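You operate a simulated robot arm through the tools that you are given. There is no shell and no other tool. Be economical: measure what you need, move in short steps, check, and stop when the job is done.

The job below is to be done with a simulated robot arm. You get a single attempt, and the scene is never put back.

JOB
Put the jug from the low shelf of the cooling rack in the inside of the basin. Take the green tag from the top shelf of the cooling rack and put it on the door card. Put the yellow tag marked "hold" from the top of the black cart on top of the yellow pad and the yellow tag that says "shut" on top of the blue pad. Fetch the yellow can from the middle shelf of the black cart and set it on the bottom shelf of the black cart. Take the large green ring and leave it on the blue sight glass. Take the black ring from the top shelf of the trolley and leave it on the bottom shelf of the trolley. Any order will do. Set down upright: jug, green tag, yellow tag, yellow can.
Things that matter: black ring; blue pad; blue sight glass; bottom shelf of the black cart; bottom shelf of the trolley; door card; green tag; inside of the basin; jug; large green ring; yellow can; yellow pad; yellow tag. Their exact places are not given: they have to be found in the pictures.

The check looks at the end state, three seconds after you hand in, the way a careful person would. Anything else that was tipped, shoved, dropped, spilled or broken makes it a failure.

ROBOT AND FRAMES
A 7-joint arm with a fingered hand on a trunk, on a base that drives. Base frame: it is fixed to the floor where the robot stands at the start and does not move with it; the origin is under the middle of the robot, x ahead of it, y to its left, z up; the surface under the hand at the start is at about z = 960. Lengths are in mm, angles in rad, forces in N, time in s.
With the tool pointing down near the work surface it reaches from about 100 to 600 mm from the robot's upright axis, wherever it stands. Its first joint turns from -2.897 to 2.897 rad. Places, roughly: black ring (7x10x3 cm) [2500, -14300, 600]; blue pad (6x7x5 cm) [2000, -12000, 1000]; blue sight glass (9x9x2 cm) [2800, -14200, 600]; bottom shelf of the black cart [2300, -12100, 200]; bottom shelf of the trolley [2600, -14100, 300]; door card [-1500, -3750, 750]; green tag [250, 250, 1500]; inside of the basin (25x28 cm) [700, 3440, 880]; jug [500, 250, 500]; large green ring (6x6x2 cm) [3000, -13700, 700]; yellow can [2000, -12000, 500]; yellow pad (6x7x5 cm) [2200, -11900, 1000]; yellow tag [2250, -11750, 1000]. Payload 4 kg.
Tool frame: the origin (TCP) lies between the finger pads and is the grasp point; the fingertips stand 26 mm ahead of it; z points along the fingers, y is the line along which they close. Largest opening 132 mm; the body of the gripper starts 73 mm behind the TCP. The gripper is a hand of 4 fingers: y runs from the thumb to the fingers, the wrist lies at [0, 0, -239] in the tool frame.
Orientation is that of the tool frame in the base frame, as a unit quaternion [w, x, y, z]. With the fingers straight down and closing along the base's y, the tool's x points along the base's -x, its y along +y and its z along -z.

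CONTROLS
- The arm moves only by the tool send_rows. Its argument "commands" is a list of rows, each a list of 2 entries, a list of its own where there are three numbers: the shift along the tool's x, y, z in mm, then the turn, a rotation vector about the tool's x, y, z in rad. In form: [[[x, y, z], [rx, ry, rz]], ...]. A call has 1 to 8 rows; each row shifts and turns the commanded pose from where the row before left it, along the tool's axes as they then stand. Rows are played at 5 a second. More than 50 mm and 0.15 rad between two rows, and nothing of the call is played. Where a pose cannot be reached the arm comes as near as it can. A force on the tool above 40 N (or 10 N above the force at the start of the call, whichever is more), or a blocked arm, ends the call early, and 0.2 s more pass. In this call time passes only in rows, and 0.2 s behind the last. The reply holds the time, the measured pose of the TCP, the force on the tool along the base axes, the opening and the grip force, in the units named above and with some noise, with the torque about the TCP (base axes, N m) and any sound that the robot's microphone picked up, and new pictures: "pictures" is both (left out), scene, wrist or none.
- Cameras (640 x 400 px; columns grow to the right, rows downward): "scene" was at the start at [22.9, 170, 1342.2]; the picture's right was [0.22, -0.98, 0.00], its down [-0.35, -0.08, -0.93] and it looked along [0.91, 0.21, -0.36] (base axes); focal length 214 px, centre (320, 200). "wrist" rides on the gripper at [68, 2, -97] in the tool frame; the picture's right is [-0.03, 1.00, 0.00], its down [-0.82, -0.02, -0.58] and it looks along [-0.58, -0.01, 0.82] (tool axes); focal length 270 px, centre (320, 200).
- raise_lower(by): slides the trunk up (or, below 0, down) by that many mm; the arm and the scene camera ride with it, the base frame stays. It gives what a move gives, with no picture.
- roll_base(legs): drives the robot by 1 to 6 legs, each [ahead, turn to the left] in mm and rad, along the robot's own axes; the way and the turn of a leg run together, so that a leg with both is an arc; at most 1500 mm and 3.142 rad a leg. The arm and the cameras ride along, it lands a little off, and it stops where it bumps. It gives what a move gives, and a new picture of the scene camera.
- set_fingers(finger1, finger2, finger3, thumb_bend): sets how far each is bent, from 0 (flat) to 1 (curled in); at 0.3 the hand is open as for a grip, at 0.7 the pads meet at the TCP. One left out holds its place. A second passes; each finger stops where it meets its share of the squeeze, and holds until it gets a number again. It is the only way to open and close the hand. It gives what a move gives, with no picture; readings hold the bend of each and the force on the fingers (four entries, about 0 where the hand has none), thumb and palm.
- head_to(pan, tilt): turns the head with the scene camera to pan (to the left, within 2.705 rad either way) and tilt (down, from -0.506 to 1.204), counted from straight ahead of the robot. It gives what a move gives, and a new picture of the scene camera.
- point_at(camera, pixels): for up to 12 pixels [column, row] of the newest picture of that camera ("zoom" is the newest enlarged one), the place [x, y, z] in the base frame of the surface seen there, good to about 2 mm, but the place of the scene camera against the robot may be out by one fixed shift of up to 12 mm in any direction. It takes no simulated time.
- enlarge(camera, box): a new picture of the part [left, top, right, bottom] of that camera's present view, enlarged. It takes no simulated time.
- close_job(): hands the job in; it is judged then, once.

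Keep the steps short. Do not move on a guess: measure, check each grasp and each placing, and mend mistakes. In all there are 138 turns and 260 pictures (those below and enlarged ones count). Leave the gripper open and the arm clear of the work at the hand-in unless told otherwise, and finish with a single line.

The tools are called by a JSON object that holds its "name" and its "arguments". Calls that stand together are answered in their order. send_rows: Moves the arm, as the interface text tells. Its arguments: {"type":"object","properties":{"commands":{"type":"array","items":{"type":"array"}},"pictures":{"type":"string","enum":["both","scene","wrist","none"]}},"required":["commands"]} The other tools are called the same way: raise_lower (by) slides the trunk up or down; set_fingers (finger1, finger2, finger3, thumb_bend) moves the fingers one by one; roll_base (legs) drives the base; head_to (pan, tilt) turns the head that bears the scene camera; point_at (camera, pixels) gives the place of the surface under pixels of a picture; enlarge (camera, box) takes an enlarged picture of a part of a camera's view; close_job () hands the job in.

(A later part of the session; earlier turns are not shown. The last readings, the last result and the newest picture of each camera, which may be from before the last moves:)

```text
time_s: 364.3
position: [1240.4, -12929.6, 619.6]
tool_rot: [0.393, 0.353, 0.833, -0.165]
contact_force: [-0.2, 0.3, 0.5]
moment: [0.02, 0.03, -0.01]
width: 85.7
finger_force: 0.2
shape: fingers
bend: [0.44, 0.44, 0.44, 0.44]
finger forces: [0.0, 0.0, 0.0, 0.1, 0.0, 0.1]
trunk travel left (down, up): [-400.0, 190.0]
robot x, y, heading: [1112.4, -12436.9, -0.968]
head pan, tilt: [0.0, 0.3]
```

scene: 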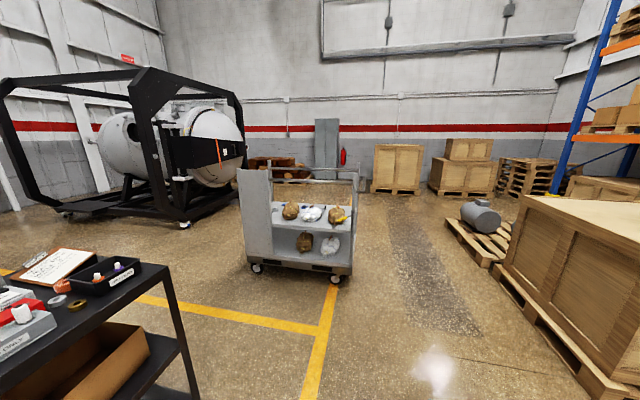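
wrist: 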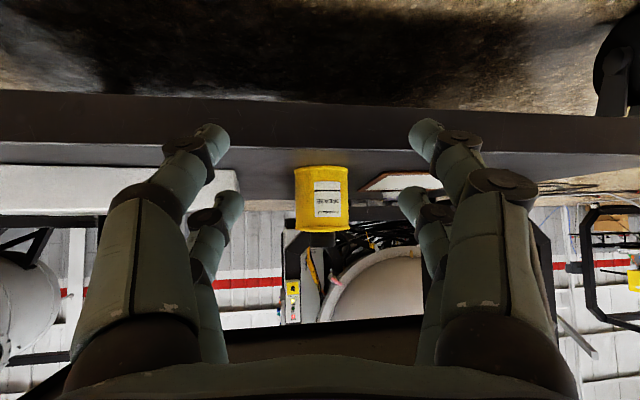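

{"name": "enlarge", "arguments": {"camera": "scene", "box": [225, 155, 375, 290]}}

{"name": "point_at", "arguments": {"camera": "scene", "pixels": [[240, 170], [275, 215], [350, 235], [355, 180], [290, 212], [338, 215], [305, 243], [350, 265], [250, 262], [310, 225], [320, 250], [346, 170]]}}

```text
2.96 times, centred on (300, 222) of scene
```

zoom: 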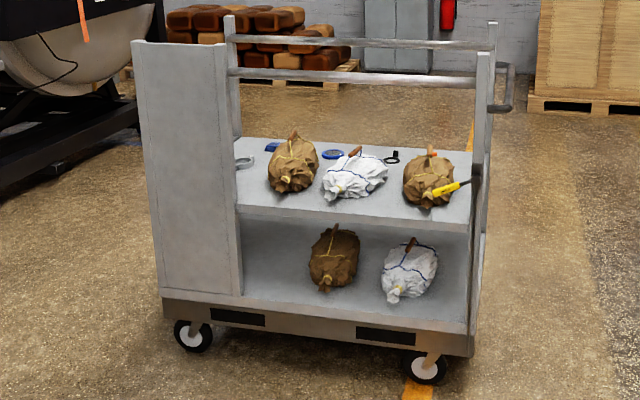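

```text
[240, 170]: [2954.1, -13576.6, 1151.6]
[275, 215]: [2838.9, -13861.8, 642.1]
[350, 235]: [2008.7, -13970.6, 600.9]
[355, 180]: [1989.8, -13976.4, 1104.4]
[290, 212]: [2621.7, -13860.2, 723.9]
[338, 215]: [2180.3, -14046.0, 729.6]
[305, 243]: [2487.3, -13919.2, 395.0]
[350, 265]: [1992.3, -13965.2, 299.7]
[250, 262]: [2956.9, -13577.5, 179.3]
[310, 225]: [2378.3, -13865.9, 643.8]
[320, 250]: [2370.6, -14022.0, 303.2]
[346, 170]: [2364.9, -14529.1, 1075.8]
```

The rings are on the trolley's top shelf (z≈640) toward its far side, behind sacks. I drive past the trolley's right end and look from there.

{"name": "roll_base", "arguments": {"legs": [[0, -0.46], [1000, 0], [956, 0], [0, 1.6]]}}

{"name": "head_to", "arguments": {"pan": 0.25, "tilt": 0.45}}

{"name": "enlarge", "arguments": {"camera": "scene", "box": [200, 120, 440, 270]}}

```text
time_s: 380.0
position: [1868.4, -14468.5, 620.2]
tool_rot: [0.42, -0.157, 0.891, 0.075]
contact_force: [-0.2, -0.3, 0.3]
moment: [0.0, 0.03, -0.02]
width: 85.8
finger_force: 0.1
shape: fingers
bend: [0.44, 0.44, 0.44, 0.44]
finger forces: [0.0, 0.0, 0.0, 0.1, 0.0, 0.0]
trunk travel left (down, up): [-400.0, 190.0]
robot x, y, heading: [1365.2, -14384.0, 0.19]
head pan, tilt: [0.0, 0.3]
```

scene: 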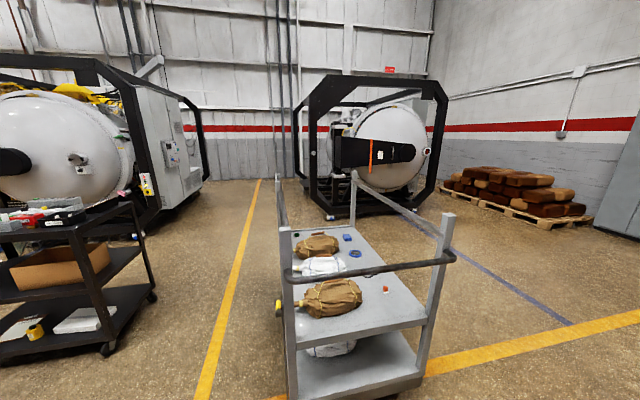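

```text
time_s: 380.8
position: [1867.2, -14467.6, 620.7]
tool_rot: [0.419, -0.157, 0.891, 0.075]
contact_force: [0.2, 0.3, 0.0]
moment: [0.01, -0.02, -0.02]
width: 85.8
finger_force: 0.1
shape: fingers
bend: [0.44, 0.44, 0.44, 0.44]
finger forces: [0.0, 0.0, 0.0, 0.0, 0.1, 0.0]
trunk travel left (down, up): [-400.0, 190.0]
robot x, y, heading: [1363.8, -14388.3, 0.188]
head pan, tilt: [0.25, 0.45]
```

scene: 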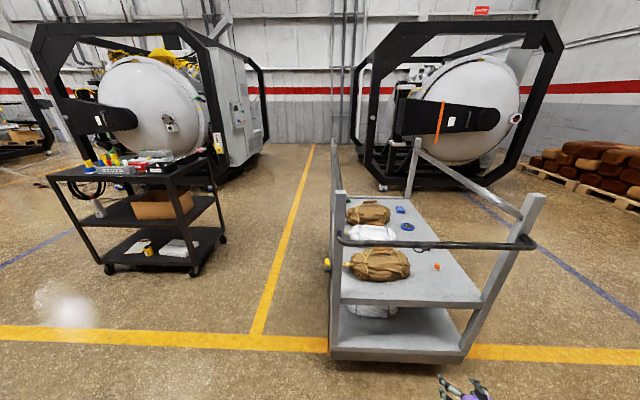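

```text
2.67 times, centred on (320, 195) of scene
```

zoom: 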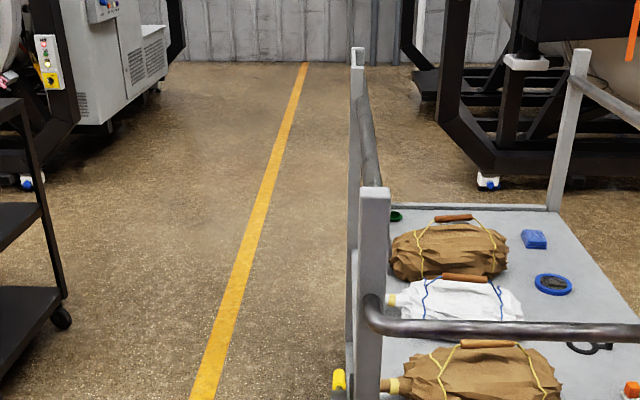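

I see the green ring (far left), blue sight glass and black ring. Measure them and the rails.

{"name": "point_at", "arguments": {"camera": "scene", "pixels": [[349, 200], [407, 226], [400, 210], [420, 250], [437, 266], [415, 240], [440, 245], [420, 280], [530, 240], [345, 240], [533, 200], [410, 145]]}}

{"name": "enlarge", "arguments": {"camera": "scene", "box": [335, 190, 455, 280]}}

```text
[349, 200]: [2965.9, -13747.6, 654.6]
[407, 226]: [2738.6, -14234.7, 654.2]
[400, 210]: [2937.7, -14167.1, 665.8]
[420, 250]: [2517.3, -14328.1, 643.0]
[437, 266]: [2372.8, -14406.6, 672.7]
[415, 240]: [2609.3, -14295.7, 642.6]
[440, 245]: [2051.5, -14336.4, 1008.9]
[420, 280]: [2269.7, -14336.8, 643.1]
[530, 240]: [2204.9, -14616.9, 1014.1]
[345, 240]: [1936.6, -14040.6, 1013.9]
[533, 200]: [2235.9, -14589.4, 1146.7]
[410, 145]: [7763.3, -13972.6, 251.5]
```

```text
4.44 times, centred on (395, 235) of scene
```

zoom: 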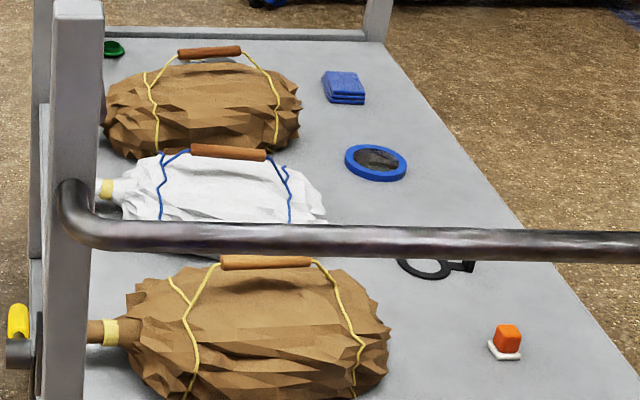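

I'll plan: green ring from the trolley's left end, then from its far side onto the sight glass, then the black ring. Check the clearance at the left end (tank skid feet) and far side.

{"name": "point_at", "arguments": {"camera": "scene", "pixels": [[383, 187], [357, 150], [540, 168], [515, 178], [330, 165], [600, 205], [560, 240], [470, 200], [418, 150], [352, 196], [440, 225], [408, 190]]}}

{"name": "head_to", "arguments": {"pan": -0.2, "tilt": 0.4}}

```text
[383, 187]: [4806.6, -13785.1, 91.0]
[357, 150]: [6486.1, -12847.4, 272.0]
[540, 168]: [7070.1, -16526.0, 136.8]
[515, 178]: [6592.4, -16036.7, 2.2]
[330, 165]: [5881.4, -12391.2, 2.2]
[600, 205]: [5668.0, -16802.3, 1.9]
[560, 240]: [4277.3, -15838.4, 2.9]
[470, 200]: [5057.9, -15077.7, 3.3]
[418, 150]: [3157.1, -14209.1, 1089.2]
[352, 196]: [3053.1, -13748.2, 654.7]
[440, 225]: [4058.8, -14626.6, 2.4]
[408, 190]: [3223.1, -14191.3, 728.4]
```

```text
time_s: 381.6
position: [1866.7, -14468.6, 620.0]
tool_rot: [0.421, -0.157, 0.89, 0.076]
contact_force: [-0.4, -0.4, -0.5]
moment: [0.03, -0.03, 0.01]
width: 85.8
finger_force: 0.0
shape: fingers
bend: [0.44, 0.44, 0.44, 0.44]
finger forces: [0.0, 0.0, 0.0, 0.1, 0.0, 0.0]
trunk travel left (down, up): [-400.0, 190.0]
robot x, y, heading: [1367.4, -14390.3, 0.18]
head pan, tilt: [-0.201, 0.4]
```

scene: 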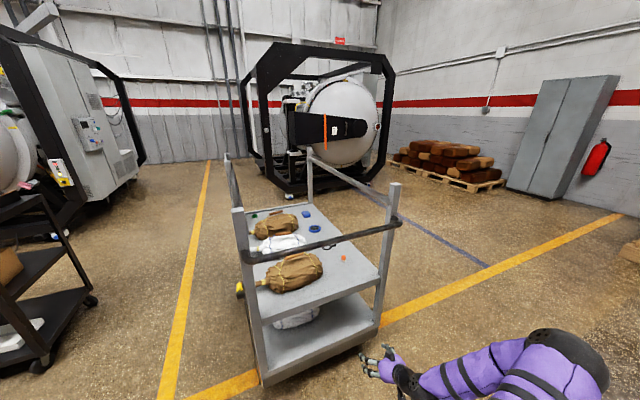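

The space at the left end is clear. First fold the arm: turn the hand down and pull it in, then drive round the far side to the left end.

{"name": "send_rows", "arguments": {"commands": [[[0, 0, 0], [0, 0.1455, 0]], [[0, 0, 0], [0, 0.1455, 0]], [[0, 0, 0], [0, 0.1455, 0]], [[0, 0, 0], [0, 0.1455, 0]], [[0, 0, 0], [0, 0.1455, 0]], [[0, 0, 0], [0, 0.1455, 0]], [[35, 0, -30], [0, 0, 0]], [[35, 0, -30], [0, 0, 0]]], "pictures": "none"}}

{"name": "send_rows", "arguments": {"commands": [[[35, 0, -30], [0, 0, 0]], [[35, 0, -30], [0, 0, 0]]], "pictures": "none"}}

{"name": "roll_base", "arguments": {"legs": [[0, -1.031], [1048, 0], [0, 1.22], [1022, 0], [1022, 0], [0, 1.576]]}}

```text
time_s: 383.4
position: [1771.4, -14489.6, 650.5]
tool_rot: [0.202, -0.168, 0.964, 0.036]
contact_force: [0.3, 0.3, 0.0]
moment: [0.0, 0.02, -0.01]
width: 85.6
finger_force: 0.1
shape: fingers
bend: [0.44, 0.44, 0.44, 0.44]
finger forces: [0.1, 0.1, 0.1, 0.1, 0.0, 0.1]
out of reach, approached as far as the arm can: row 4, 5, 6
trunk travel left (down, up): [-400.0, 190.0]
robot x, y, heading: [1366.8, -14386.1, 0.183]
head pan, tilt: [-0.201, 0.4]
```

```text
time_s: 384.1
position: [1705.2, -14531.1, 671.7]
tool_rot: [0.2, -0.169, 0.964, 0.038]
contact_force: [0.1, -0.2, 0.2]
moment: [-0.04, 0.03, -0.01]
width: 86.2
finger_force: 0.0
shape: fingers
bend: [0.44, 0.44, 0.44, 0.44]
finger forces: [0.1, 0.0, 0.0, 0.1, 0.0, 0.1]
out of reach, approached as far as the arm can: row 2
trunk travel left (down, up): [-400.0, 190.0]
robot x, y, heading: [1366.2, -14388.1, 0.18]
head pan, tilt: [-0.201, 0.4]
```

```text
time_s: 409.9
position: [4027.6, -13993.9, 672.6]
tool_rot: [-0.096, 0.862, -0.464, -0.18]
contact_force: [0.0, 0.4, -0.4]
moment: [-0.03, -0.03, 0.01]
width: 86.0
finger_force: 0.1
shape: fingers
bend: [0.44, 0.44, 0.44, 0.44]
finger forces: [0.0, 0.1, 0.0, 0.0, 0.0, 0.0]
trunk travel left (down, up): [-400.0, 190.0]
robot x, y, heading: [3966.2, -14362.9, 1.994]
head pan, tilt: [-0.201, 0.4]
```

scene: 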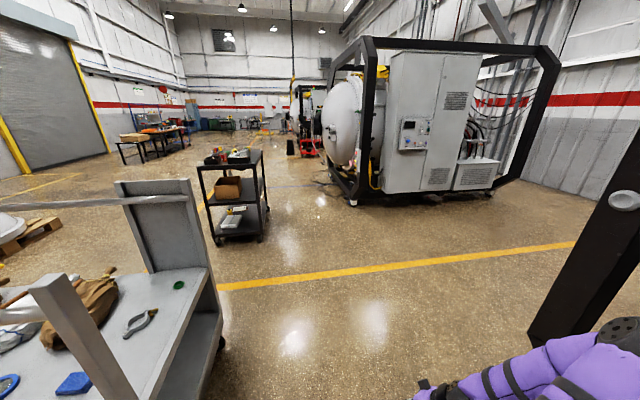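

The green ring is visible at (178,284) just inside the left end. Drive alongside the end and turn to face it.

{"name": "roll_base", "arguments": {"legs": [[948, 0], [0, 1.536]]}}

{"name": "head_to", "arguments": {"pan": 0.0, "tilt": 0.75}}

```text
time_s: 419.1
position: [3201.2, -13457.7, 671.4]
tool_rot: [0.065, 0.931, 0.302, -0.194]
contact_force: [0.4, 0.2, 0.0]
moment: [-0.02, 0.02, -0.02]
width: 85.9
finger_force: 0.1
shape: fingers
bend: [0.44, 0.44, 0.44, 0.44]
finger forces: [0.0, 0.0, 0.0, 0.0, 0.0, 0.0]
trunk travel left (down, up): [-400.0, 190.0]
robot x, y, heading: [3566.2, -13499.3, -2.676]
head pan, tilt: [-0.201, 0.4]
```

scene: 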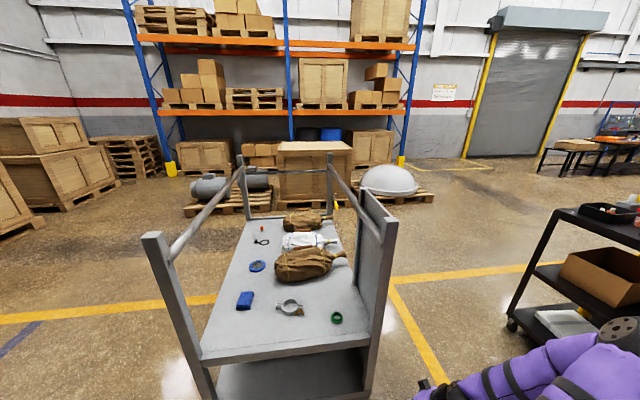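

```text
time_s: 419.9
position: [3200.9, -13457.6, 672.5]
tool_rot: [0.065, 0.931, 0.302, -0.194]
contact_force: [-0.5, 0.5, -0.4]
moment: [0.01, -0.02, 0.01]
width: 85.7
finger_force: 0.0
shape: fingers
bend: [0.44, 0.44, 0.44, 0.44]
finger forces: [0.0, 0.0, 0.1, 0.1, 0.1, 0.0]
trunk travel left (down, up): [-400.0, 190.0]
robot x, y, heading: [3567.4, -13500.3, -2.675]
head pan, tilt: [0.0, 0.75]
```

scene: 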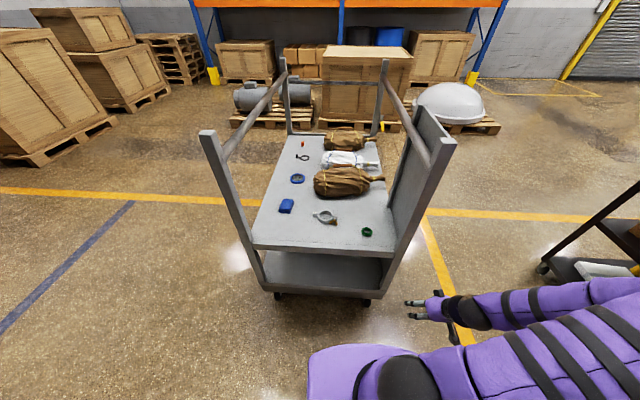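

{"name": "enlarge", "arguments": {"camera": "scene", "box": [250, 130, 410, 260]}}

{"name": "point_at", "arguments": {"camera": "scene", "pixels": [[367, 232], [367, 226], [362, 233], [372, 233], [297, 179], [297, 172], [297, 186], [286, 205], [325, 218], [303, 157], [310, 255], [395, 215]]}}

```text
3.08 times, centred on (330, 195) of scene
```

zoom: 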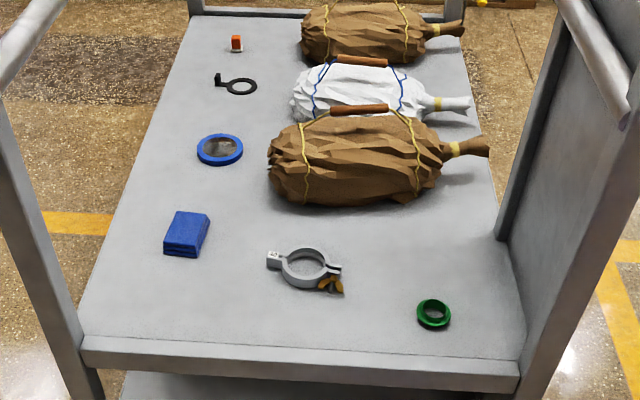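

```text
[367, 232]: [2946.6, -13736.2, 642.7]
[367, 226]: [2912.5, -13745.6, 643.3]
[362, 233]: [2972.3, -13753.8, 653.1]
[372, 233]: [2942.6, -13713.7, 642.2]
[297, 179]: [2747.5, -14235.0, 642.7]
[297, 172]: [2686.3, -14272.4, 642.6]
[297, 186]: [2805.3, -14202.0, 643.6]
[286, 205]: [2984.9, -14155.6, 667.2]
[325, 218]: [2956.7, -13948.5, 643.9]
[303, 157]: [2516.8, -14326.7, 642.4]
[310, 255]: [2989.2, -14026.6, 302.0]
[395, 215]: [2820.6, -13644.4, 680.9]
```

The green ring's true centre is ≈ (2956,-13736), shelf z≈639. I lower the trunk so the arm can work tool-down under the rails, then raise and straighten the hand.

{"name": "raise_lower", "arguments": {"by": -400}}

{"name": "send_rows", "arguments": {"commands": [[[0, 0, -45], [0, 0.137, 0]], [[0, 0, -48], [0, 0.137, 0]], [[0, 0, -49], [0, 0.137, 0]], [[0, 0, -49], [0, 0, 0]], [[0, 0, -49], [0, 0, 0]], [[0, 0, -49], [0, 0, 0]], [[0, 0, -49], [0, 0, 0]], [[0, 0, -49], [0, 0, 0]]], "pictures": "none"}}

{"name": "send_rows", "arguments": {"commands": [[[-24, 20, -35], [0, 0, 0]], [[-24, 20, -35], [0, 0, 0]], [[-24, 20, -30], [0, 0, 0]], [[-24, 20, -10], [0, 0, 0]], [[-24, 20, 0], [0, 0, 0]], [[-24, 20, 0], [0, 0, 0]]], "pictures": "scene"}}

```text
time_s: 423.8
position: [3199.9, -13457.0, 271.7]
tool_rot: [0.065, 0.931, 0.303, -0.193]
contact_force: [0.6, -0.2, -0.9]
moment: [0.02, -0.03, 0.02]
width: 86.0
finger_force: 0.2
shape: fingers
bend: [0.44, 0.44, 0.44, 0.44]
finger forces: [0.1, 0.0, 0.0, 0.0, 0.0, 0.1]
trunk travel left (down, up): [0.0, 590.0]
robot x, y, heading: [3565.4, -13502.8, -2.673]
head pan, tilt: [0.0, 0.75]
```

```text
time_s: 425.6
position: [3229.9, -13434.7, 653.3]
tool_rot: [0.002, 0.951, 0.308, 0.0]
contact_force: [-0.5, 0.1, 0.2]
moment: [0.0, -0.01, 0.01]
width: 86.3
finger_force: 0.1
shape: fingers
bend: [0.44, 0.44, 0.44, 0.44]
finger forces: [0.0, 0.0, 0.0, 0.0, 0.1, 0.0]
out of reach, approached as far as the arm can: row 1
trunk travel left (down, up): [0.0, 590.0]
robot x, y, heading: [3563.2, -13503.9, -2.675]
head pan, tilt: [0.0, 0.75]
```

```text
time_s: 427.0
position: [3182.9, -13614.1, 766.1]
tool_rot: [0.002, 0.951, 0.308, 0.0]
contact_force: [-0.4, 0.7, 0.9]
moment: [0.0, 0.0, 0.0]
width: 86.2
finger_force: 0.0
shape: fingers
bend: [0.44, 0.44, 0.44, 0.44]
finger forces: [0.0, 0.0, 0.0, 0.1, 0.0, 0.0]
trunk travel left (down, up): [0.0, 590.0]
robot x, y, heading: [3564.2, -13496.9, -2.678]
head pan, tilt: [0.0, 0.75]
```

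scene: 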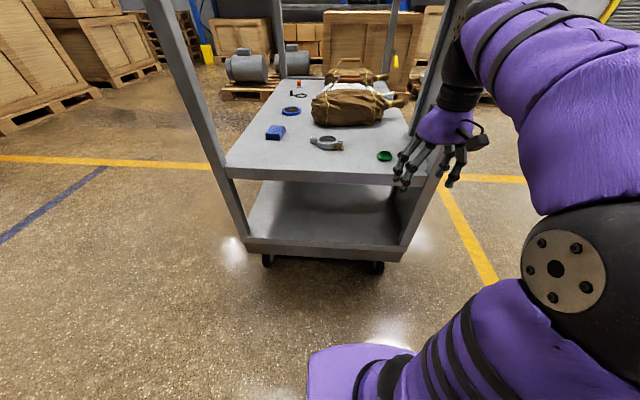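

Tool is down at z 766. Roll 130 mm forward and take a wrist view.

{"name": "roll_base", "arguments": {"legs": [[130, 0]]}}

{"name": "send_rows", "arguments": {"commands": [[[-40, -5, 0], [0, 0, 0]], [[-40, -5, 10], [0, 0, 0]]], "pictures": "wrist"}}

```text
time_s: 428.2
position: [3072.1, -13668.3, 764.7]
tool_rot: [0.002, 0.952, 0.306, -0.001]
contact_force: [-1.1, 0.0, -0.2]
moment: [0.01, 0.04, 0.0]
width: 85.8
finger_force: 0.2
shape: fingers
bend: [0.44, 0.44, 0.44, 0.44]
finger forces: [0.1, 0.0, 0.0, 0.0, 0.0, 0.0]
trunk travel left (down, up): [0.0, 590.0]
robot x, y, heading: [3450.6, -13558.5, -2.678]
head pan, tilt: [0.0, 0.75]
```

scene: 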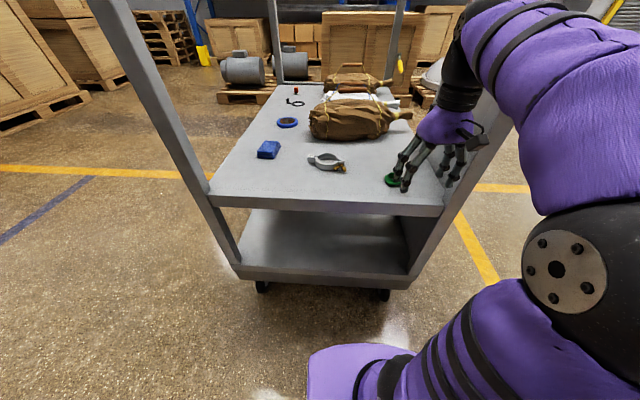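

```text
time_s: 428.8
position: [3001.4, -13707.0, 756.3]
tool_rot: [0.002, 0.952, 0.306, -0.001]
contact_force: [0.7, 0.2, -0.3]
moment: [-0.05, 0.01, -0.03]
width: 86.1
finger_force: 0.0
shape: fingers
bend: [0.44, 0.44, 0.44, 0.44]
finger forces: [0.1, 0.0, 0.0, 0.0, 0.0, 0.0]
trunk travel left (down, up): [0.0, 590.0]
robot x, y, heading: [3457.0, -13560.9, -2.68]
head pan, tilt: [0.0, 0.75]
```

wrist: 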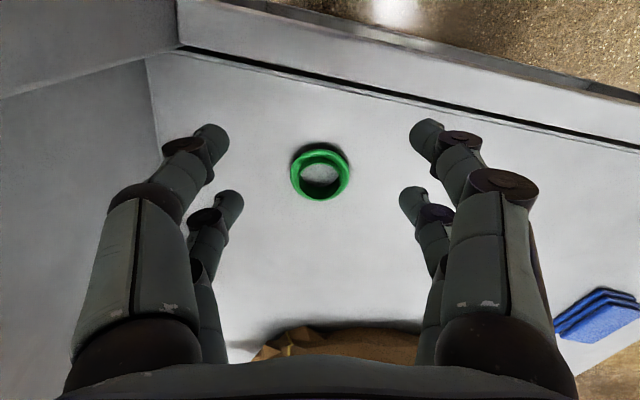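

{"name": "point_at", "arguments": {"camera": "wrist", "pixels": [[295, 175], [346, 175], [320, 155], [320, 197], [320, 172], [300, 157], [340, 157], [320, 220]]}}

{"name": "enlarge", "arguments": {"camera": "wrist", "box": [270, 130, 370, 220]}}

```text
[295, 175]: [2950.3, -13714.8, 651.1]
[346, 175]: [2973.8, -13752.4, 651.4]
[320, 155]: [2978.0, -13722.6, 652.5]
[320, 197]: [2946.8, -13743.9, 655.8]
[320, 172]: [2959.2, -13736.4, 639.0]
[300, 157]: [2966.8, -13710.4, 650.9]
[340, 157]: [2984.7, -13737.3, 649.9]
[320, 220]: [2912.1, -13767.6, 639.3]
```

```text
4.44 times, centred on (320, 175) of wrist
```

zoom: 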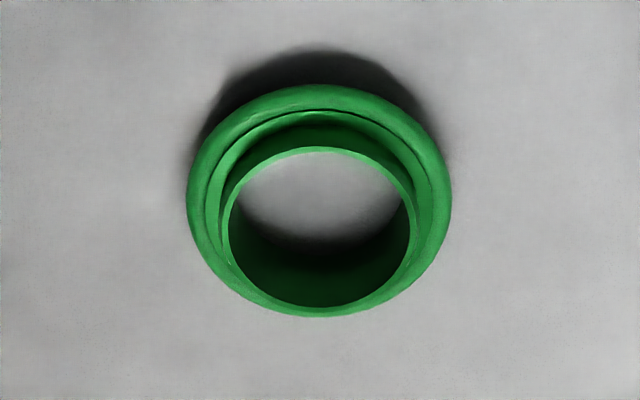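

Ring centre (2962,-13733.5), flange z≈651 over shelf 639. Centre over it and descend to z 668.

{"name": "send_rows", "arguments": {"commands": [[[-24, -0.7, 0], [0, 0, 0]], [[-23.5, -0.7, 10], [0, 0, 0]], [[0, 0, 26], [0, 0, 0]], [[0, 0, 26], [0, 0, 0]], [[0, 0, 20], [0, 0, 0]]], "pictures": "both"}}

```text
time_s: 430.0
position: [2959.9, -13734.3, 674.5]
tool_rot: [0.002, 0.952, 0.307, -0.001]
contact_force: [0.0, 0.3, -0.1]
moment: [0.0, 0.0, 0.01]
width: 86.2
finger_force: 0.1
shape: fingers
bend: [0.44, 0.44, 0.44, 0.44]
finger forces: [0.1, 0.0, 0.1, 0.1, 0.0, 0.0]
trunk travel left (down, up): [0.0, 590.0]
robot x, y, heading: [3455.4, -13557.8, -2.684]
head pan, tilt: [0.0, 0.75]
```

scene: 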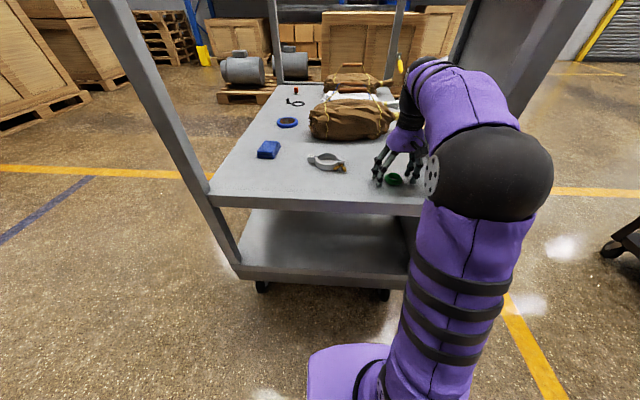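
wrist: 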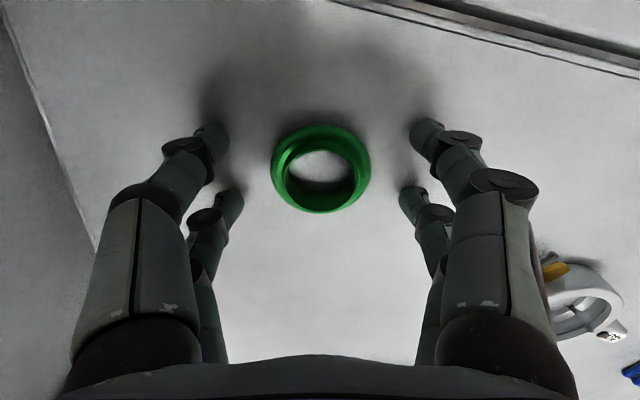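

Centred. Down 7 mm more and close.

{"name": "send_rows", "arguments": {"commands": [[[0, 0, 7], [0, 0, 0]], [[0, 0, 0], [0, 0, 0]]], "pictures": "none"}}

{"name": "set_fingers", "arguments": {"finger1": 0.64, "finger2": 0.64, "finger3": 0.64, "thumb_bend": 0.64}}

{"name": "send_rows", "arguments": {"commands": [[[0, 0, -10], [0, 0, 0]], [[0, 0, -20], [0, 0, 0]]], "pictures": "wrist"}}

```text
time_s: 430.8
position: [2959.1, -13734.0, 673.5]
tool_rot: [0.002, 0.952, 0.306, -0.006]
contact_force: [1.8, 1.2, 17.3]
moment: [0.22, -0.4, 0.03]
width: 86.9
finger_force: 8.8
shape: fingers
bend: [0.44, 0.44, 0.44, 0.44]
finger forces: [9.0, 0.1, 0.0, 0.1, 7.9, 0.1]
trunk travel left (down, up): [0.0, 590.0]
robot x, y, heading: [3456.5, -13557.2, -2.678]
head pan, tilt: [0.0, 0.75]
stopped in row 2: the force on the tool passed its limit at 42 N (the readings are from after the stop); the commanded pose is now the measured one
```

```text
time_s: 431.8
position: [2959.6, -13736.1, 672.7]
tool_rot: [0.002, 0.952, 0.306, -0.006]
contact_force: [1.4, -6.4, 32.1]
moment: [-0.64, -0.74, -0.17]
width: 38.8
finger_force: 23.8
shape: fingers
bend: [0.62, 0.6, 0.61, 0.62]
finger forces: [22.2, 13.9, 2.2, 0.0, 9.5, 0.0]
trunk travel left (down, up): [0.0, 590.0]
robot x, y, heading: [3454.3, -13557.6, -2.686]
head pan, tilt: [0.0, 0.75]
```

```text
time_s: 432.4
position: [2959.3, -13733.7, 698.2]
tool_rot: [0.001, 0.952, 0.307, -0.002]
contact_force: [0.2, 0.2, 0.0]
moment: [-0.01, 0.0, -0.01]
width: 37.8
finger_force: 10.2
shape: fingers
bend: [0.59, 0.6, 0.6, 0.61]
finger forces: [5.1, 4.6, 3.5, 0.0, 6.1, 0.0]
trunk travel left (down, up): [0.0, 590.0]
robot x, y, heading: [3456.0, -13554.3, -2.68]
head pan, tilt: [0.0, 0.75]
```

wrist: 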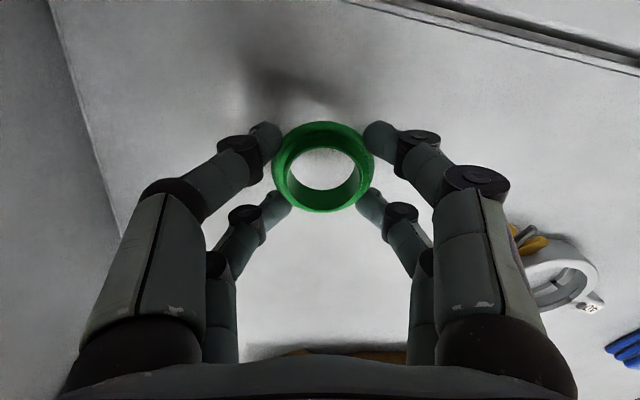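

The ring is held by all four fingers; its underside is at fingertip level (≈34 mm below the TCP). Raise, retract the arm and drive round to the trolley's far side.

{"name": "send_rows", "arguments": {"commands": [[[0, 0, -40], [0, 0, 0]], [[40, 0, -25], [0, 0, 0]], [[45, 0, 0], [0, 0, 0]], [[45, 0, 0], [0, 0, 0]], [[15, 0, 0], [0, 0, 0]]], "pictures": "none"}}

{"name": "roll_base", "arguments": {"legs": [[-200, 0], [0, 1.485], [971, 0], [0, -1.509], [1201, 0], [0, -1.613]]}}

{"name": "head_to", "arguments": {"pan": 0.0, "tilt": 0.6}}

```text
time_s: 433.6
position: [3076.4, -13649.0, 762.7]
tool_rot: [0.002, 0.952, 0.307, -0.004]
contact_force: [0.2, 0.9, -0.6]
moment: [0.02, -0.02, 0.0]
width: 38.0
finger_force: 9.9
shape: fingers
bend: [0.59, 0.6, 0.6, 0.61]
finger forces: [5.1, 4.6, 3.6, 0.0, 6.2, 0.0]
trunk travel left (down, up): [0.0, 590.0]
robot x, y, heading: [3455.0, -13556.6, -2.68]
head pan, tilt: [0.0, 0.75]
```

```text
time_s: 457.9
position: [2788.7, -14439.3, 762.6]
tool_rot: [-0.002, 0.853, -0.522, -0.003]
contact_force: [-0.3, 0.5, -0.2]
moment: [-0.01, 0.02, -0.01]
width: 37.4
finger_force: 9.2
shape: fingers
bend: [0.59, 0.6, 0.6, 0.61]
finger forces: [4.6, 4.4, 3.4, 0.1, 5.9, 0.0]
trunk travel left (down, up): [0.0, 590.0]
robot x, y, heading: [2820.3, -14824.1, 1.882]
head pan, tilt: [0.0, 0.75]
```

scene: 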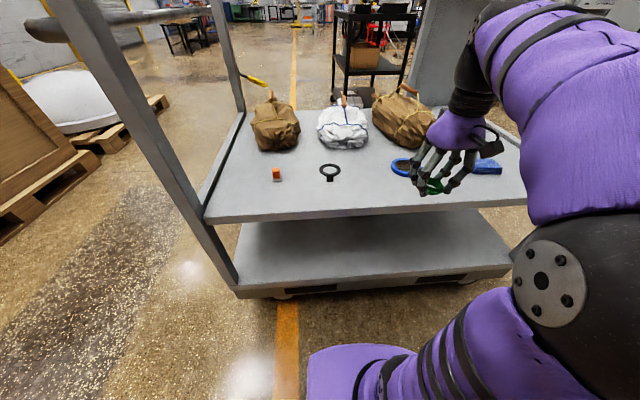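

```text
time_s: 458.6
position: [2787.7, -14438.4, 763.6]
tool_rot: [-0.002, 0.853, -0.522, -0.005]
contact_force: [-0.1, -0.6, -0.6]
moment: [0.0, 0.02, -0.02]
width: 37.4
finger_force: 9.3
shape: fingers
bend: [0.59, 0.6, 0.6, 0.61]
finger forces: [4.6, 4.3, 3.6, 0.1, 5.9, 0.1]
trunk travel left (down, up): [0.0, 590.0]
robot x, y, heading: [2821.1, -14825.9, 1.885]
head pan, tilt: [0.0, 0.6]
```

scene: 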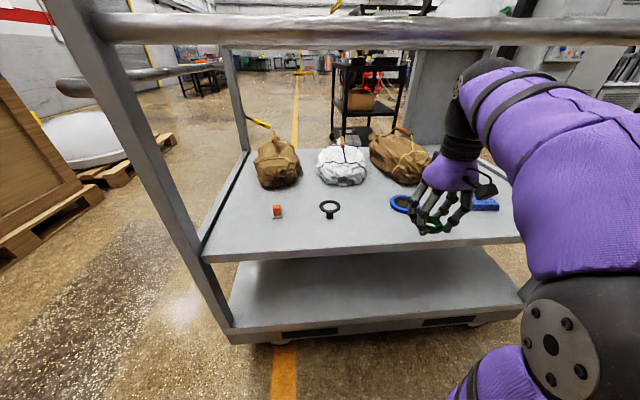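

I'll measure the far-side rail height, the wrist/forearm height, and the targets before going under.

{"name": "point_at", "arguments": {"camera": "scene", "pixels": [[300, 20], [300, 38], [420, 30], [485, 62], [530, 80], [600, 95], [402, 205], [392, 200], [329, 210], [329, 219], [300, 280], [276, 216]]}}

{"name": "send_rows", "arguments": {"commands": [[[0, 0, 0], [0, 0, 0]]], "pictures": "wrist"}}

```text
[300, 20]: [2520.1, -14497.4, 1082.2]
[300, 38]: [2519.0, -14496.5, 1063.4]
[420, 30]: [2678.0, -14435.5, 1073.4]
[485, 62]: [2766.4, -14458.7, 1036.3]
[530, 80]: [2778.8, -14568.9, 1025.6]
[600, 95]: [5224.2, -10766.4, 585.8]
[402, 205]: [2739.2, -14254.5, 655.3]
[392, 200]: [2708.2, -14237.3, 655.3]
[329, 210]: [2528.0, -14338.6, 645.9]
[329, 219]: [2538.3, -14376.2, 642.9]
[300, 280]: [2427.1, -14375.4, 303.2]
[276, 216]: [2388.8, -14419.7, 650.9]
```

```text
time_s: 459.1
position: [2787.6, -14438.7, 763.1]
tool_rot: [-0.002, 0.853, -0.522, -0.004]
contact_force: [-0.1, 1.1, -0.9]
moment: [0.01, 0.01, 0.03]
width: 37.1
finger_force: 9.0
shape: fingers
bend: [0.59, 0.6, 0.6, 0.61]
finger forces: [4.6, 4.4, 3.5, 0.0, 5.9, 0.0]
trunk travel left (down, up): [0.0, 590.0]
robot x, y, heading: [2820.8, -14826.7, 1.882]
head pan, tilt: [0.0, 0.6]
```

wrist: 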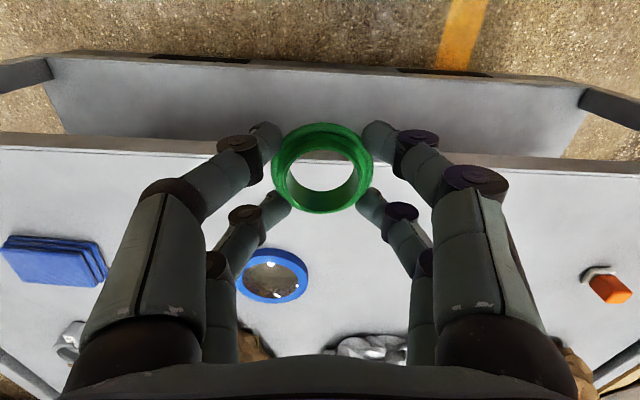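

Rail underside is ≈1059; wrist top would be ≈1000 with the TCP at 718. Measure the sight glass with the wrist camera.

{"name": "point_at", "arguments": {"camera": "wrist", "pixels": [[241, 277], [303, 278], [276, 251], [268, 298], [275, 275], [200, 200], [350, 230]]}}

{"name": "enlarge", "arguments": {"camera": "wrist", "box": [220, 230, 330, 320]}}

```text
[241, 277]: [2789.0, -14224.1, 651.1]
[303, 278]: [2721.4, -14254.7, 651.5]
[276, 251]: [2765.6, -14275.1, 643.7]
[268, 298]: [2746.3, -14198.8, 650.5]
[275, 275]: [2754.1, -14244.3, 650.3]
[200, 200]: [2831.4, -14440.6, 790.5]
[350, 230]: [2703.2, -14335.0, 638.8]
```

```text
4.44 times, centred on (275, 275) of wrist
```

zoom: 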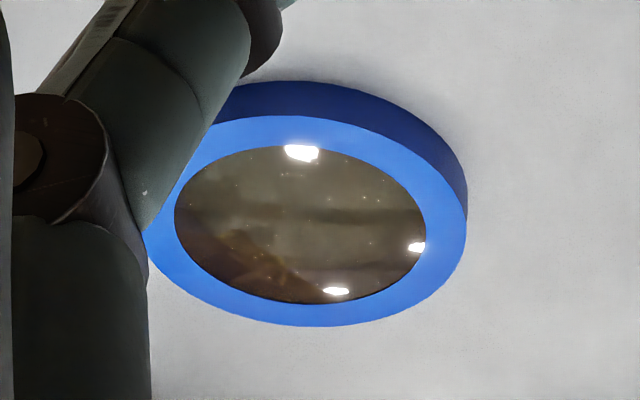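

Sight glass: top z 651, centre ≈ (2752,-14236). Lower the hand to z 718, roll 90 mm forward under the rail.

{"name": "send_rows", "arguments": {"commands": [[[0, 0, 22], [0, 0, 0]], [[0, 0, 23], [0, 0, 0]]], "pictures": "none"}}

{"name": "roll_base", "arguments": {"legs": [[90, 0]]}}

{"name": "send_rows", "arguments": {"commands": [[[-30, -15, 0], [0, 0, 0]], [[-30, -15, 0], [0, 0, 0]]], "pictures": "both"}}

```text
time_s: 459.6
position: [2787.6, -14437.1, 716.5]
tool_rot: [-0.003, 0.853, -0.522, -0.004]
contact_force: [-0.5, -0.2, -0.5]
moment: [-0.01, -0.03, 0.03]
width: 37.5
finger_force: 8.8
shape: fingers
bend: [0.59, 0.6, 0.6, 0.61]
finger forces: [4.6, 4.6, 3.5, 0.0, 6.0, 0.1]
trunk travel left (down, up): [0.0, 590.0]
robot x, y, heading: [2823.4, -14823.4, 1.884]
head pan, tilt: [0.0, 0.6]
```

```text
time_s: 460.8
position: [2760.7, -14352.1, 716.8]
tool_rot: [-0.002, 0.853, -0.522, -0.003]
contact_force: [0.0, -0.6, -0.3]
moment: [0.0, -0.01, -0.01]
width: 37.3
finger_force: 9.7
shape: fingers
bend: [0.59, 0.6, 0.6, 0.61]
finger forces: [4.6, 4.5, 3.5, 0.0, 6.0, 0.1]
trunk travel left (down, up): [0.0, 590.0]
robot x, y, heading: [2795.1, -14738.3, 1.88]
head pan, tilt: [0.0, 0.6]
```

scene: 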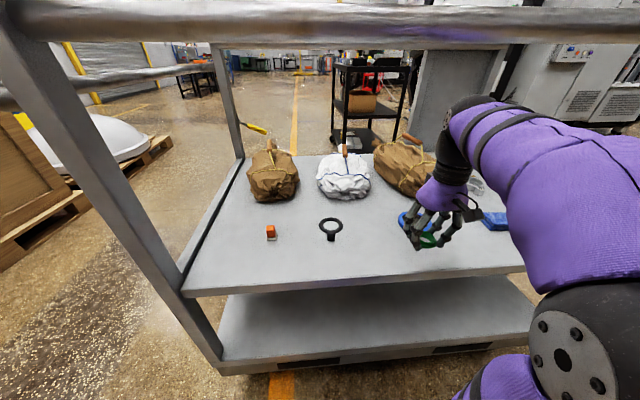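

```text
time_s: 461.4
position: [2760.0, -14284.1, 716.4]
tool_rot: [-0.003, 0.853, -0.522, -0.003]
contact_force: [0.2, 0.3, -0.2]
moment: [0.03, -0.01, -0.01]
width: 37.3
finger_force: 9.1
shape: fingers
bend: [0.59, 0.6, 0.6, 0.61]
finger forces: [4.6, 4.5, 3.5, 0.0, 6.0, 0.1]
trunk travel left (down, up): [0.0, 590.0]
robot x, y, heading: [2793.8, -14739.5, 1.883]
head pan, tilt: [0.0, 0.6]
```

scene: 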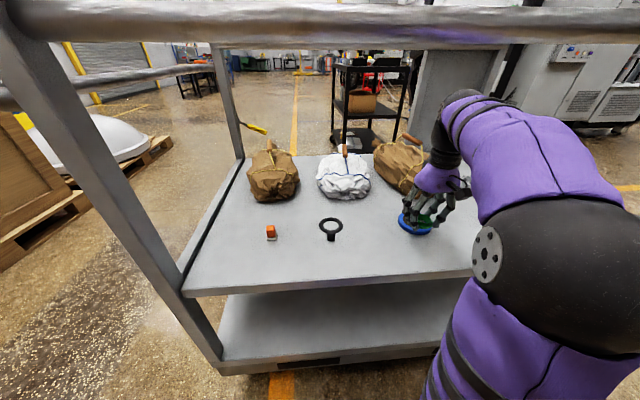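
wrist: 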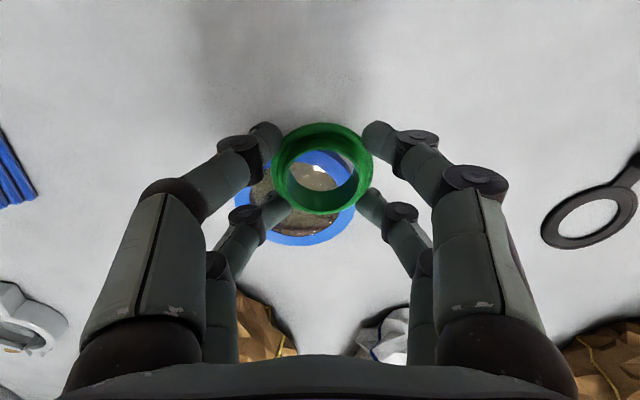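

Next: centre over the glass and lower to z 692.

{"name": "send_rows", "arguments": {"commands": [[[-23, -7.4, 0], [0, 0, 0]], [[-23, -7.4, 0], [0, 0, 0]], [[0, 0, 12], [0, 0, 0]], [[0, 0, 12], [0, 0, 0]]], "pictures": "both"}}

{"name": "point_at", "arguments": {"camera": "wrist", "pixels": [[250, 150], [395, 150], [320, 105], [320, 240], [270, 200], [370, 205]]}}

{"name": "enlarge", "arguments": {"camera": "scene", "box": [370, 170, 490, 260]}}

```text
time_s: 462.4
position: [2753.1, -14235.8, 692.3]
tool_rot: [-0.003, 0.853, -0.523, -0.004]
contact_force: [0.7, 0.6, 0.6]
moment: [-0.03, 0.0, -0.01]
width: 37.1
finger_force: 9.5
shape: fingers
bend: [0.59, 0.6, 0.6, 0.61]
finger forces: [4.7, 4.5, 3.6, 0.0, 6.0, 0.0]
trunk travel left (down, up): [0.0, 590.0]
robot x, y, heading: [2795.4, -14737.8, 1.882]
head pan, tilt: [0.0, 0.6]
```

scene: 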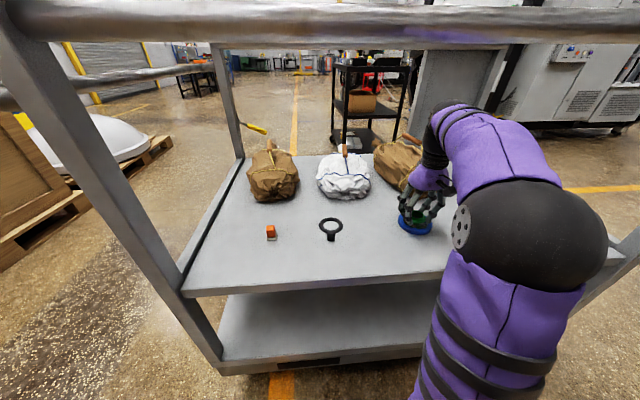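
wrist: 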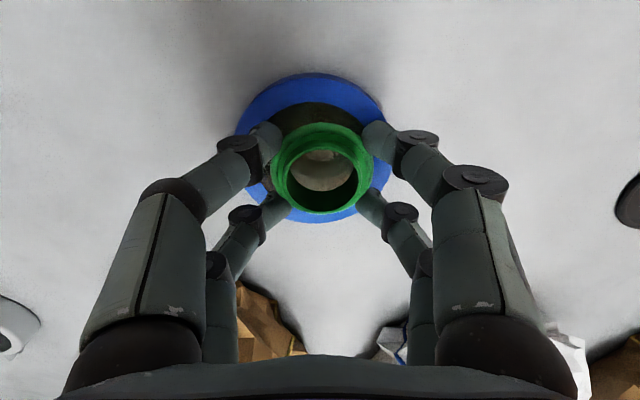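

```text
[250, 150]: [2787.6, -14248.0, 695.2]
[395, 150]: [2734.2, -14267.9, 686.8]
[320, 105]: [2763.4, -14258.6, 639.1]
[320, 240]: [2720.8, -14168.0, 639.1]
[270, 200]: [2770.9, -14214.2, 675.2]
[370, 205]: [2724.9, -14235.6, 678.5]
```

```text
4.44 times, centred on (430, 215) of scene
```

zoom: 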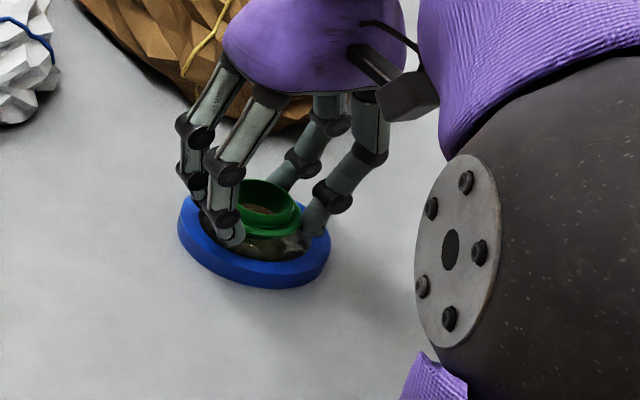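

The blue rim is centred under the hand within about 2 mm. Lower in small steps to contact.

{"name": "send_rows", "arguments": {"commands": [[[0, 0, 2], [0, 0, 0]], [[0, 0, 2], [0, 0, 0]], [[0, 0, 0], [0, 0, 0]]], "pictures": "none"}}

{"name": "send_rows", "arguments": {"commands": [[[0, 0, 1], [0, 0, 0]], [[0, 0, 1], [0, 0, 0]], [[0, 0, 0], [0, 0, 0]]], "pictures": "none"}}

{"name": "send_rows", "arguments": {"commands": [[[0, 0, 1], [0, 0, 0]], [[0, 0, 0], [0, 0, 0]]], "pictures": "none"}}

{"name": "enlarge", "arguments": {"camera": "scene", "box": [390, 185, 460, 245]}}

```text
time_s: 463.1
position: [2753.4, -14236.2, 688.2]
tool_rot: [-0.002, 0.853, -0.522, -0.003]
contact_force: [-0.6, -1.0, 0.0]
moment: [-0.02, 0.03, 0.01]
width: 37.4
finger_force: 9.5
shape: fingers
bend: [0.59, 0.6, 0.6, 0.61]
finger forces: [4.7, 4.5, 3.6, 0.0, 5.9, 0.1]
trunk travel left (down, up): [0.0, 590.0]
robot x, y, heading: [2792.3, -14739.2, 1.886]
head pan, tilt: [0.0, 0.6]
```

```text
time_s: 463.9
position: [2752.9, -14235.4, 686.5]
tool_rot: [-0.003, 0.852, -0.523, -0.004]
contact_force: [0.0, -0.9, -0.2]
moment: [0.0, 0.0, 0.0]
width: 37.5
finger_force: 9.4
shape: fingers
bend: [0.59, 0.6, 0.6, 0.61]
finger forces: [4.8, 4.5, 3.7, 0.0, 6.0, 0.1]
trunk travel left (down, up): [0.0, 590.0]
robot x, y, heading: [2794.9, -14737.4, 1.883]
head pan, tilt: [0.0, 0.6]
```

```text
time_s: 464.6
position: [2752.1, -14236.6, 686.0]
tool_rot: [-0.003, 0.853, -0.522, -0.004]
contact_force: [0.9, 0.3, -0.3]
moment: [-0.01, -0.01, 0.04]
width: 37.2
finger_force: 9.0
shape: fingers
bend: [0.59, 0.6, 0.6, 0.61]
finger forces: [4.6, 4.5, 3.6, 0.0, 6.0, 0.0]
trunk travel left (down, up): [0.0, 590.0]
robot x, y, heading: [2793.0, -14739.1, 1.884]
head pan, tilt: [0.0, 0.6]
```

```text
6.67 times, centred on (425, 215) of scene
```

zoom: 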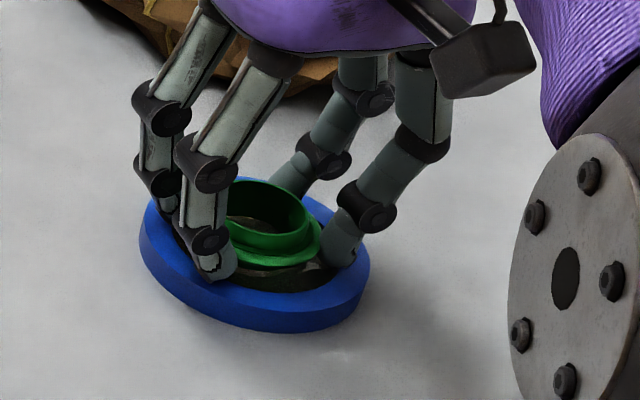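

{"name": "send_rows", "arguments": {"commands": [[[0, 0, 1], [0, 0, 0]], [[0, 0, 1], [0, 0, 0]], [[0, 0, 0], [0, 0, 0]]], "pictures": "none"}}

{"name": "send_rows", "arguments": {"commands": [[[0, 0, 1], [0, 0, 0]], [[0, 0, 0], [0, 0, 0]]], "pictures": "none"}}

{"name": "send_rows", "arguments": {"commands": [[[0, 0, 1], [0, 0, 0]], [[0, 0, 0], [0, 0, 0]]], "pictures": "none"}}

```text
time_s: 465.4
position: [2752.3, -14237.7, 684.6]
tool_rot: [-0.002, 0.853, -0.522, -0.004]
contact_force: [0.1, 0.9, 0.3]
moment: [-0.02, -0.01, 0.0]
width: 37.3
finger_force: 9.8
shape: fingers
bend: [0.59, 0.6, 0.6, 0.61]
finger forces: [5.8, 4.5, 3.6, 0.1, 6.0, 0.0]
trunk travel left (down, up): [0.0, 590.0]
robot x, y, heading: [2792.3, -14737.1, 1.878]
head pan, tilt: [0.0, 0.6]
```

```text
time_s: 465.9
position: [2752.1, -14236.7, 684.6]
tool_rot: [-0.003, 0.853, -0.522, -0.005]
contact_force: [-1.0, 0.0, 11.0]
moment: [-0.32, 0.18, -0.01]
width: 37.0
finger_force: 16.0
shape: fingers
bend: [0.6, 0.6, 0.6, 0.61]
finger forces: [15.8, 4.9, 3.9, 0.0, 7.1, 0.1]
trunk travel left (down, up): [0.0, 590.0]
robot x, y, heading: [2796.4, -14742.7, 1.876]
head pan, tilt: [0.0, 0.6]
```

```text
time_s: 466.6
position: [2751.4, -14236.0, 684.0]
tool_rot: [-0.004, 0.853, -0.522, -0.005]
contact_force: [-1.0, 0.3, 25.0]
moment: [-0.44, 0.11, -0.03]
width: 36.9
finger_force: 22.5
shape: fingers
bend: [0.62, 0.6, 0.6, 0.62]
finger forces: [19.1, 8.1, 4.2, 0.0, 13.6, 0.0]
trunk travel left (down, up): [0.0, 590.0]
robot x, y, heading: [2796.2, -14741.0, 1.884]
head pan, tilt: [0.0, 0.6]
```

Contact. Ease up 2.5 mm, then open slowly.

{"name": "send_rows", "arguments": {"commands": [[[0, 0, -2.5], [0, 0, 0]], [[0, 0, 0], [0, 0, 0]]], "pictures": "none"}}

{"name": "set_fingers", "arguments": {"finger1": 0.5, "finger2": 0.5, "finger3": 0.5, "thumb_bend": 0.5}}

{"name": "send_rows", "arguments": {"commands": [[[0, 0, -15], [0, 0, 0]], [[0, 0, -15], [0, 0, 0]]], "pictures": "both"}}

{"name": "enlarge", "arguments": {"camera": "scene", "box": [380, 175, 470, 250]}}

```text
time_s: 467.1
position: [2752.8, -14236.0, 683.2]
tool_rot: [-0.002, 0.852, -0.523, -0.004]
contact_force: [-3.2, -0.8, 15.3]
moment: [-0.33, 0.29, -0.01]
width: 37.1
finger_force: 17.5
shape: fingers
bend: [0.61, 0.6, 0.6, 0.62]
finger forces: [14.4, 7.9, 4.2, 0.0, 8.6, 0.0]
trunk travel left (down, up): [0.0, 590.0]
robot x, y, heading: [2793.8, -14739.6, 1.883]
head pan, tilt: [0.0, 0.6]
```

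```text
time_s: 468.1
position: [2752.3, -14237.6, 684.7]
tool_rot: [-0.003, 0.852, -0.523, -0.005]
contact_force: [0.7, -0.4, 22.4]
moment: [-0.15, -0.38, -0.02]
width: 57.0
finger_force: 11.2
shape: fingers
bend: [0.56, 0.5, 0.51, 0.51]
finger forces: [9.1, 0.1, 3.0, 0.0, 10.4, 0.0]
trunk travel left (down, up): [0.0, 590.0]
robot x, y, heading: [2795.9, -14741.7, 1.881]
head pan, tilt: [0.0, 0.6]
```

```text
time_s: 468.8
position: [2752.8, -14236.2, 714.0]
tool_rot: [-0.001, 0.852, -0.523, -0.004]
contact_force: [0.1, 0.3, 0.0]
moment: [-0.01, 0.03, 0.0]
width: 65.0
finger_force: 0.1
shape: fingers
bend: [0.5, 0.5, 0.5, 0.5]
finger forces: [0.0, 0.0, 0.1, 0.0, 0.1, 0.0]
trunk travel left (down, up): [0.0, 590.0]
robot x, y, heading: [2796.7, -14740.5, 1.885]
head pan, tilt: [0.0, 0.6]
```

scene: 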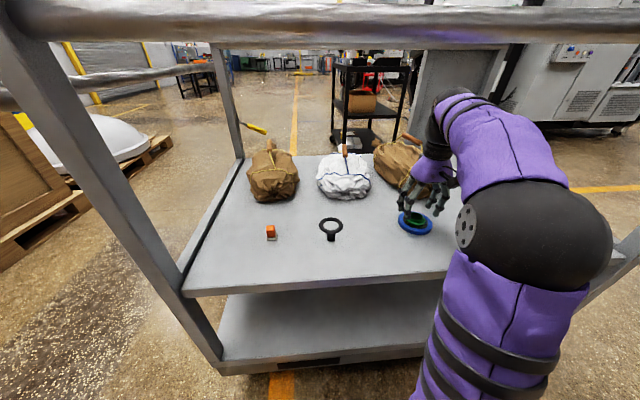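
wrist: 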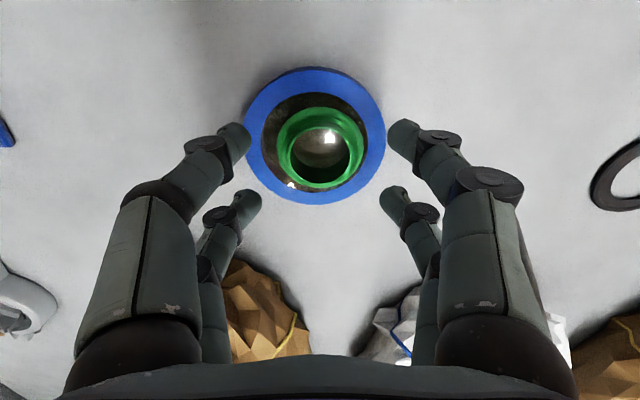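

```text
5.33 times, centred on (425, 212) of scene
```

zoom: 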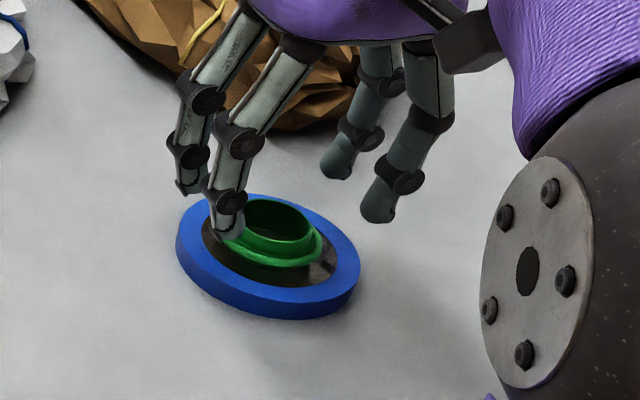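

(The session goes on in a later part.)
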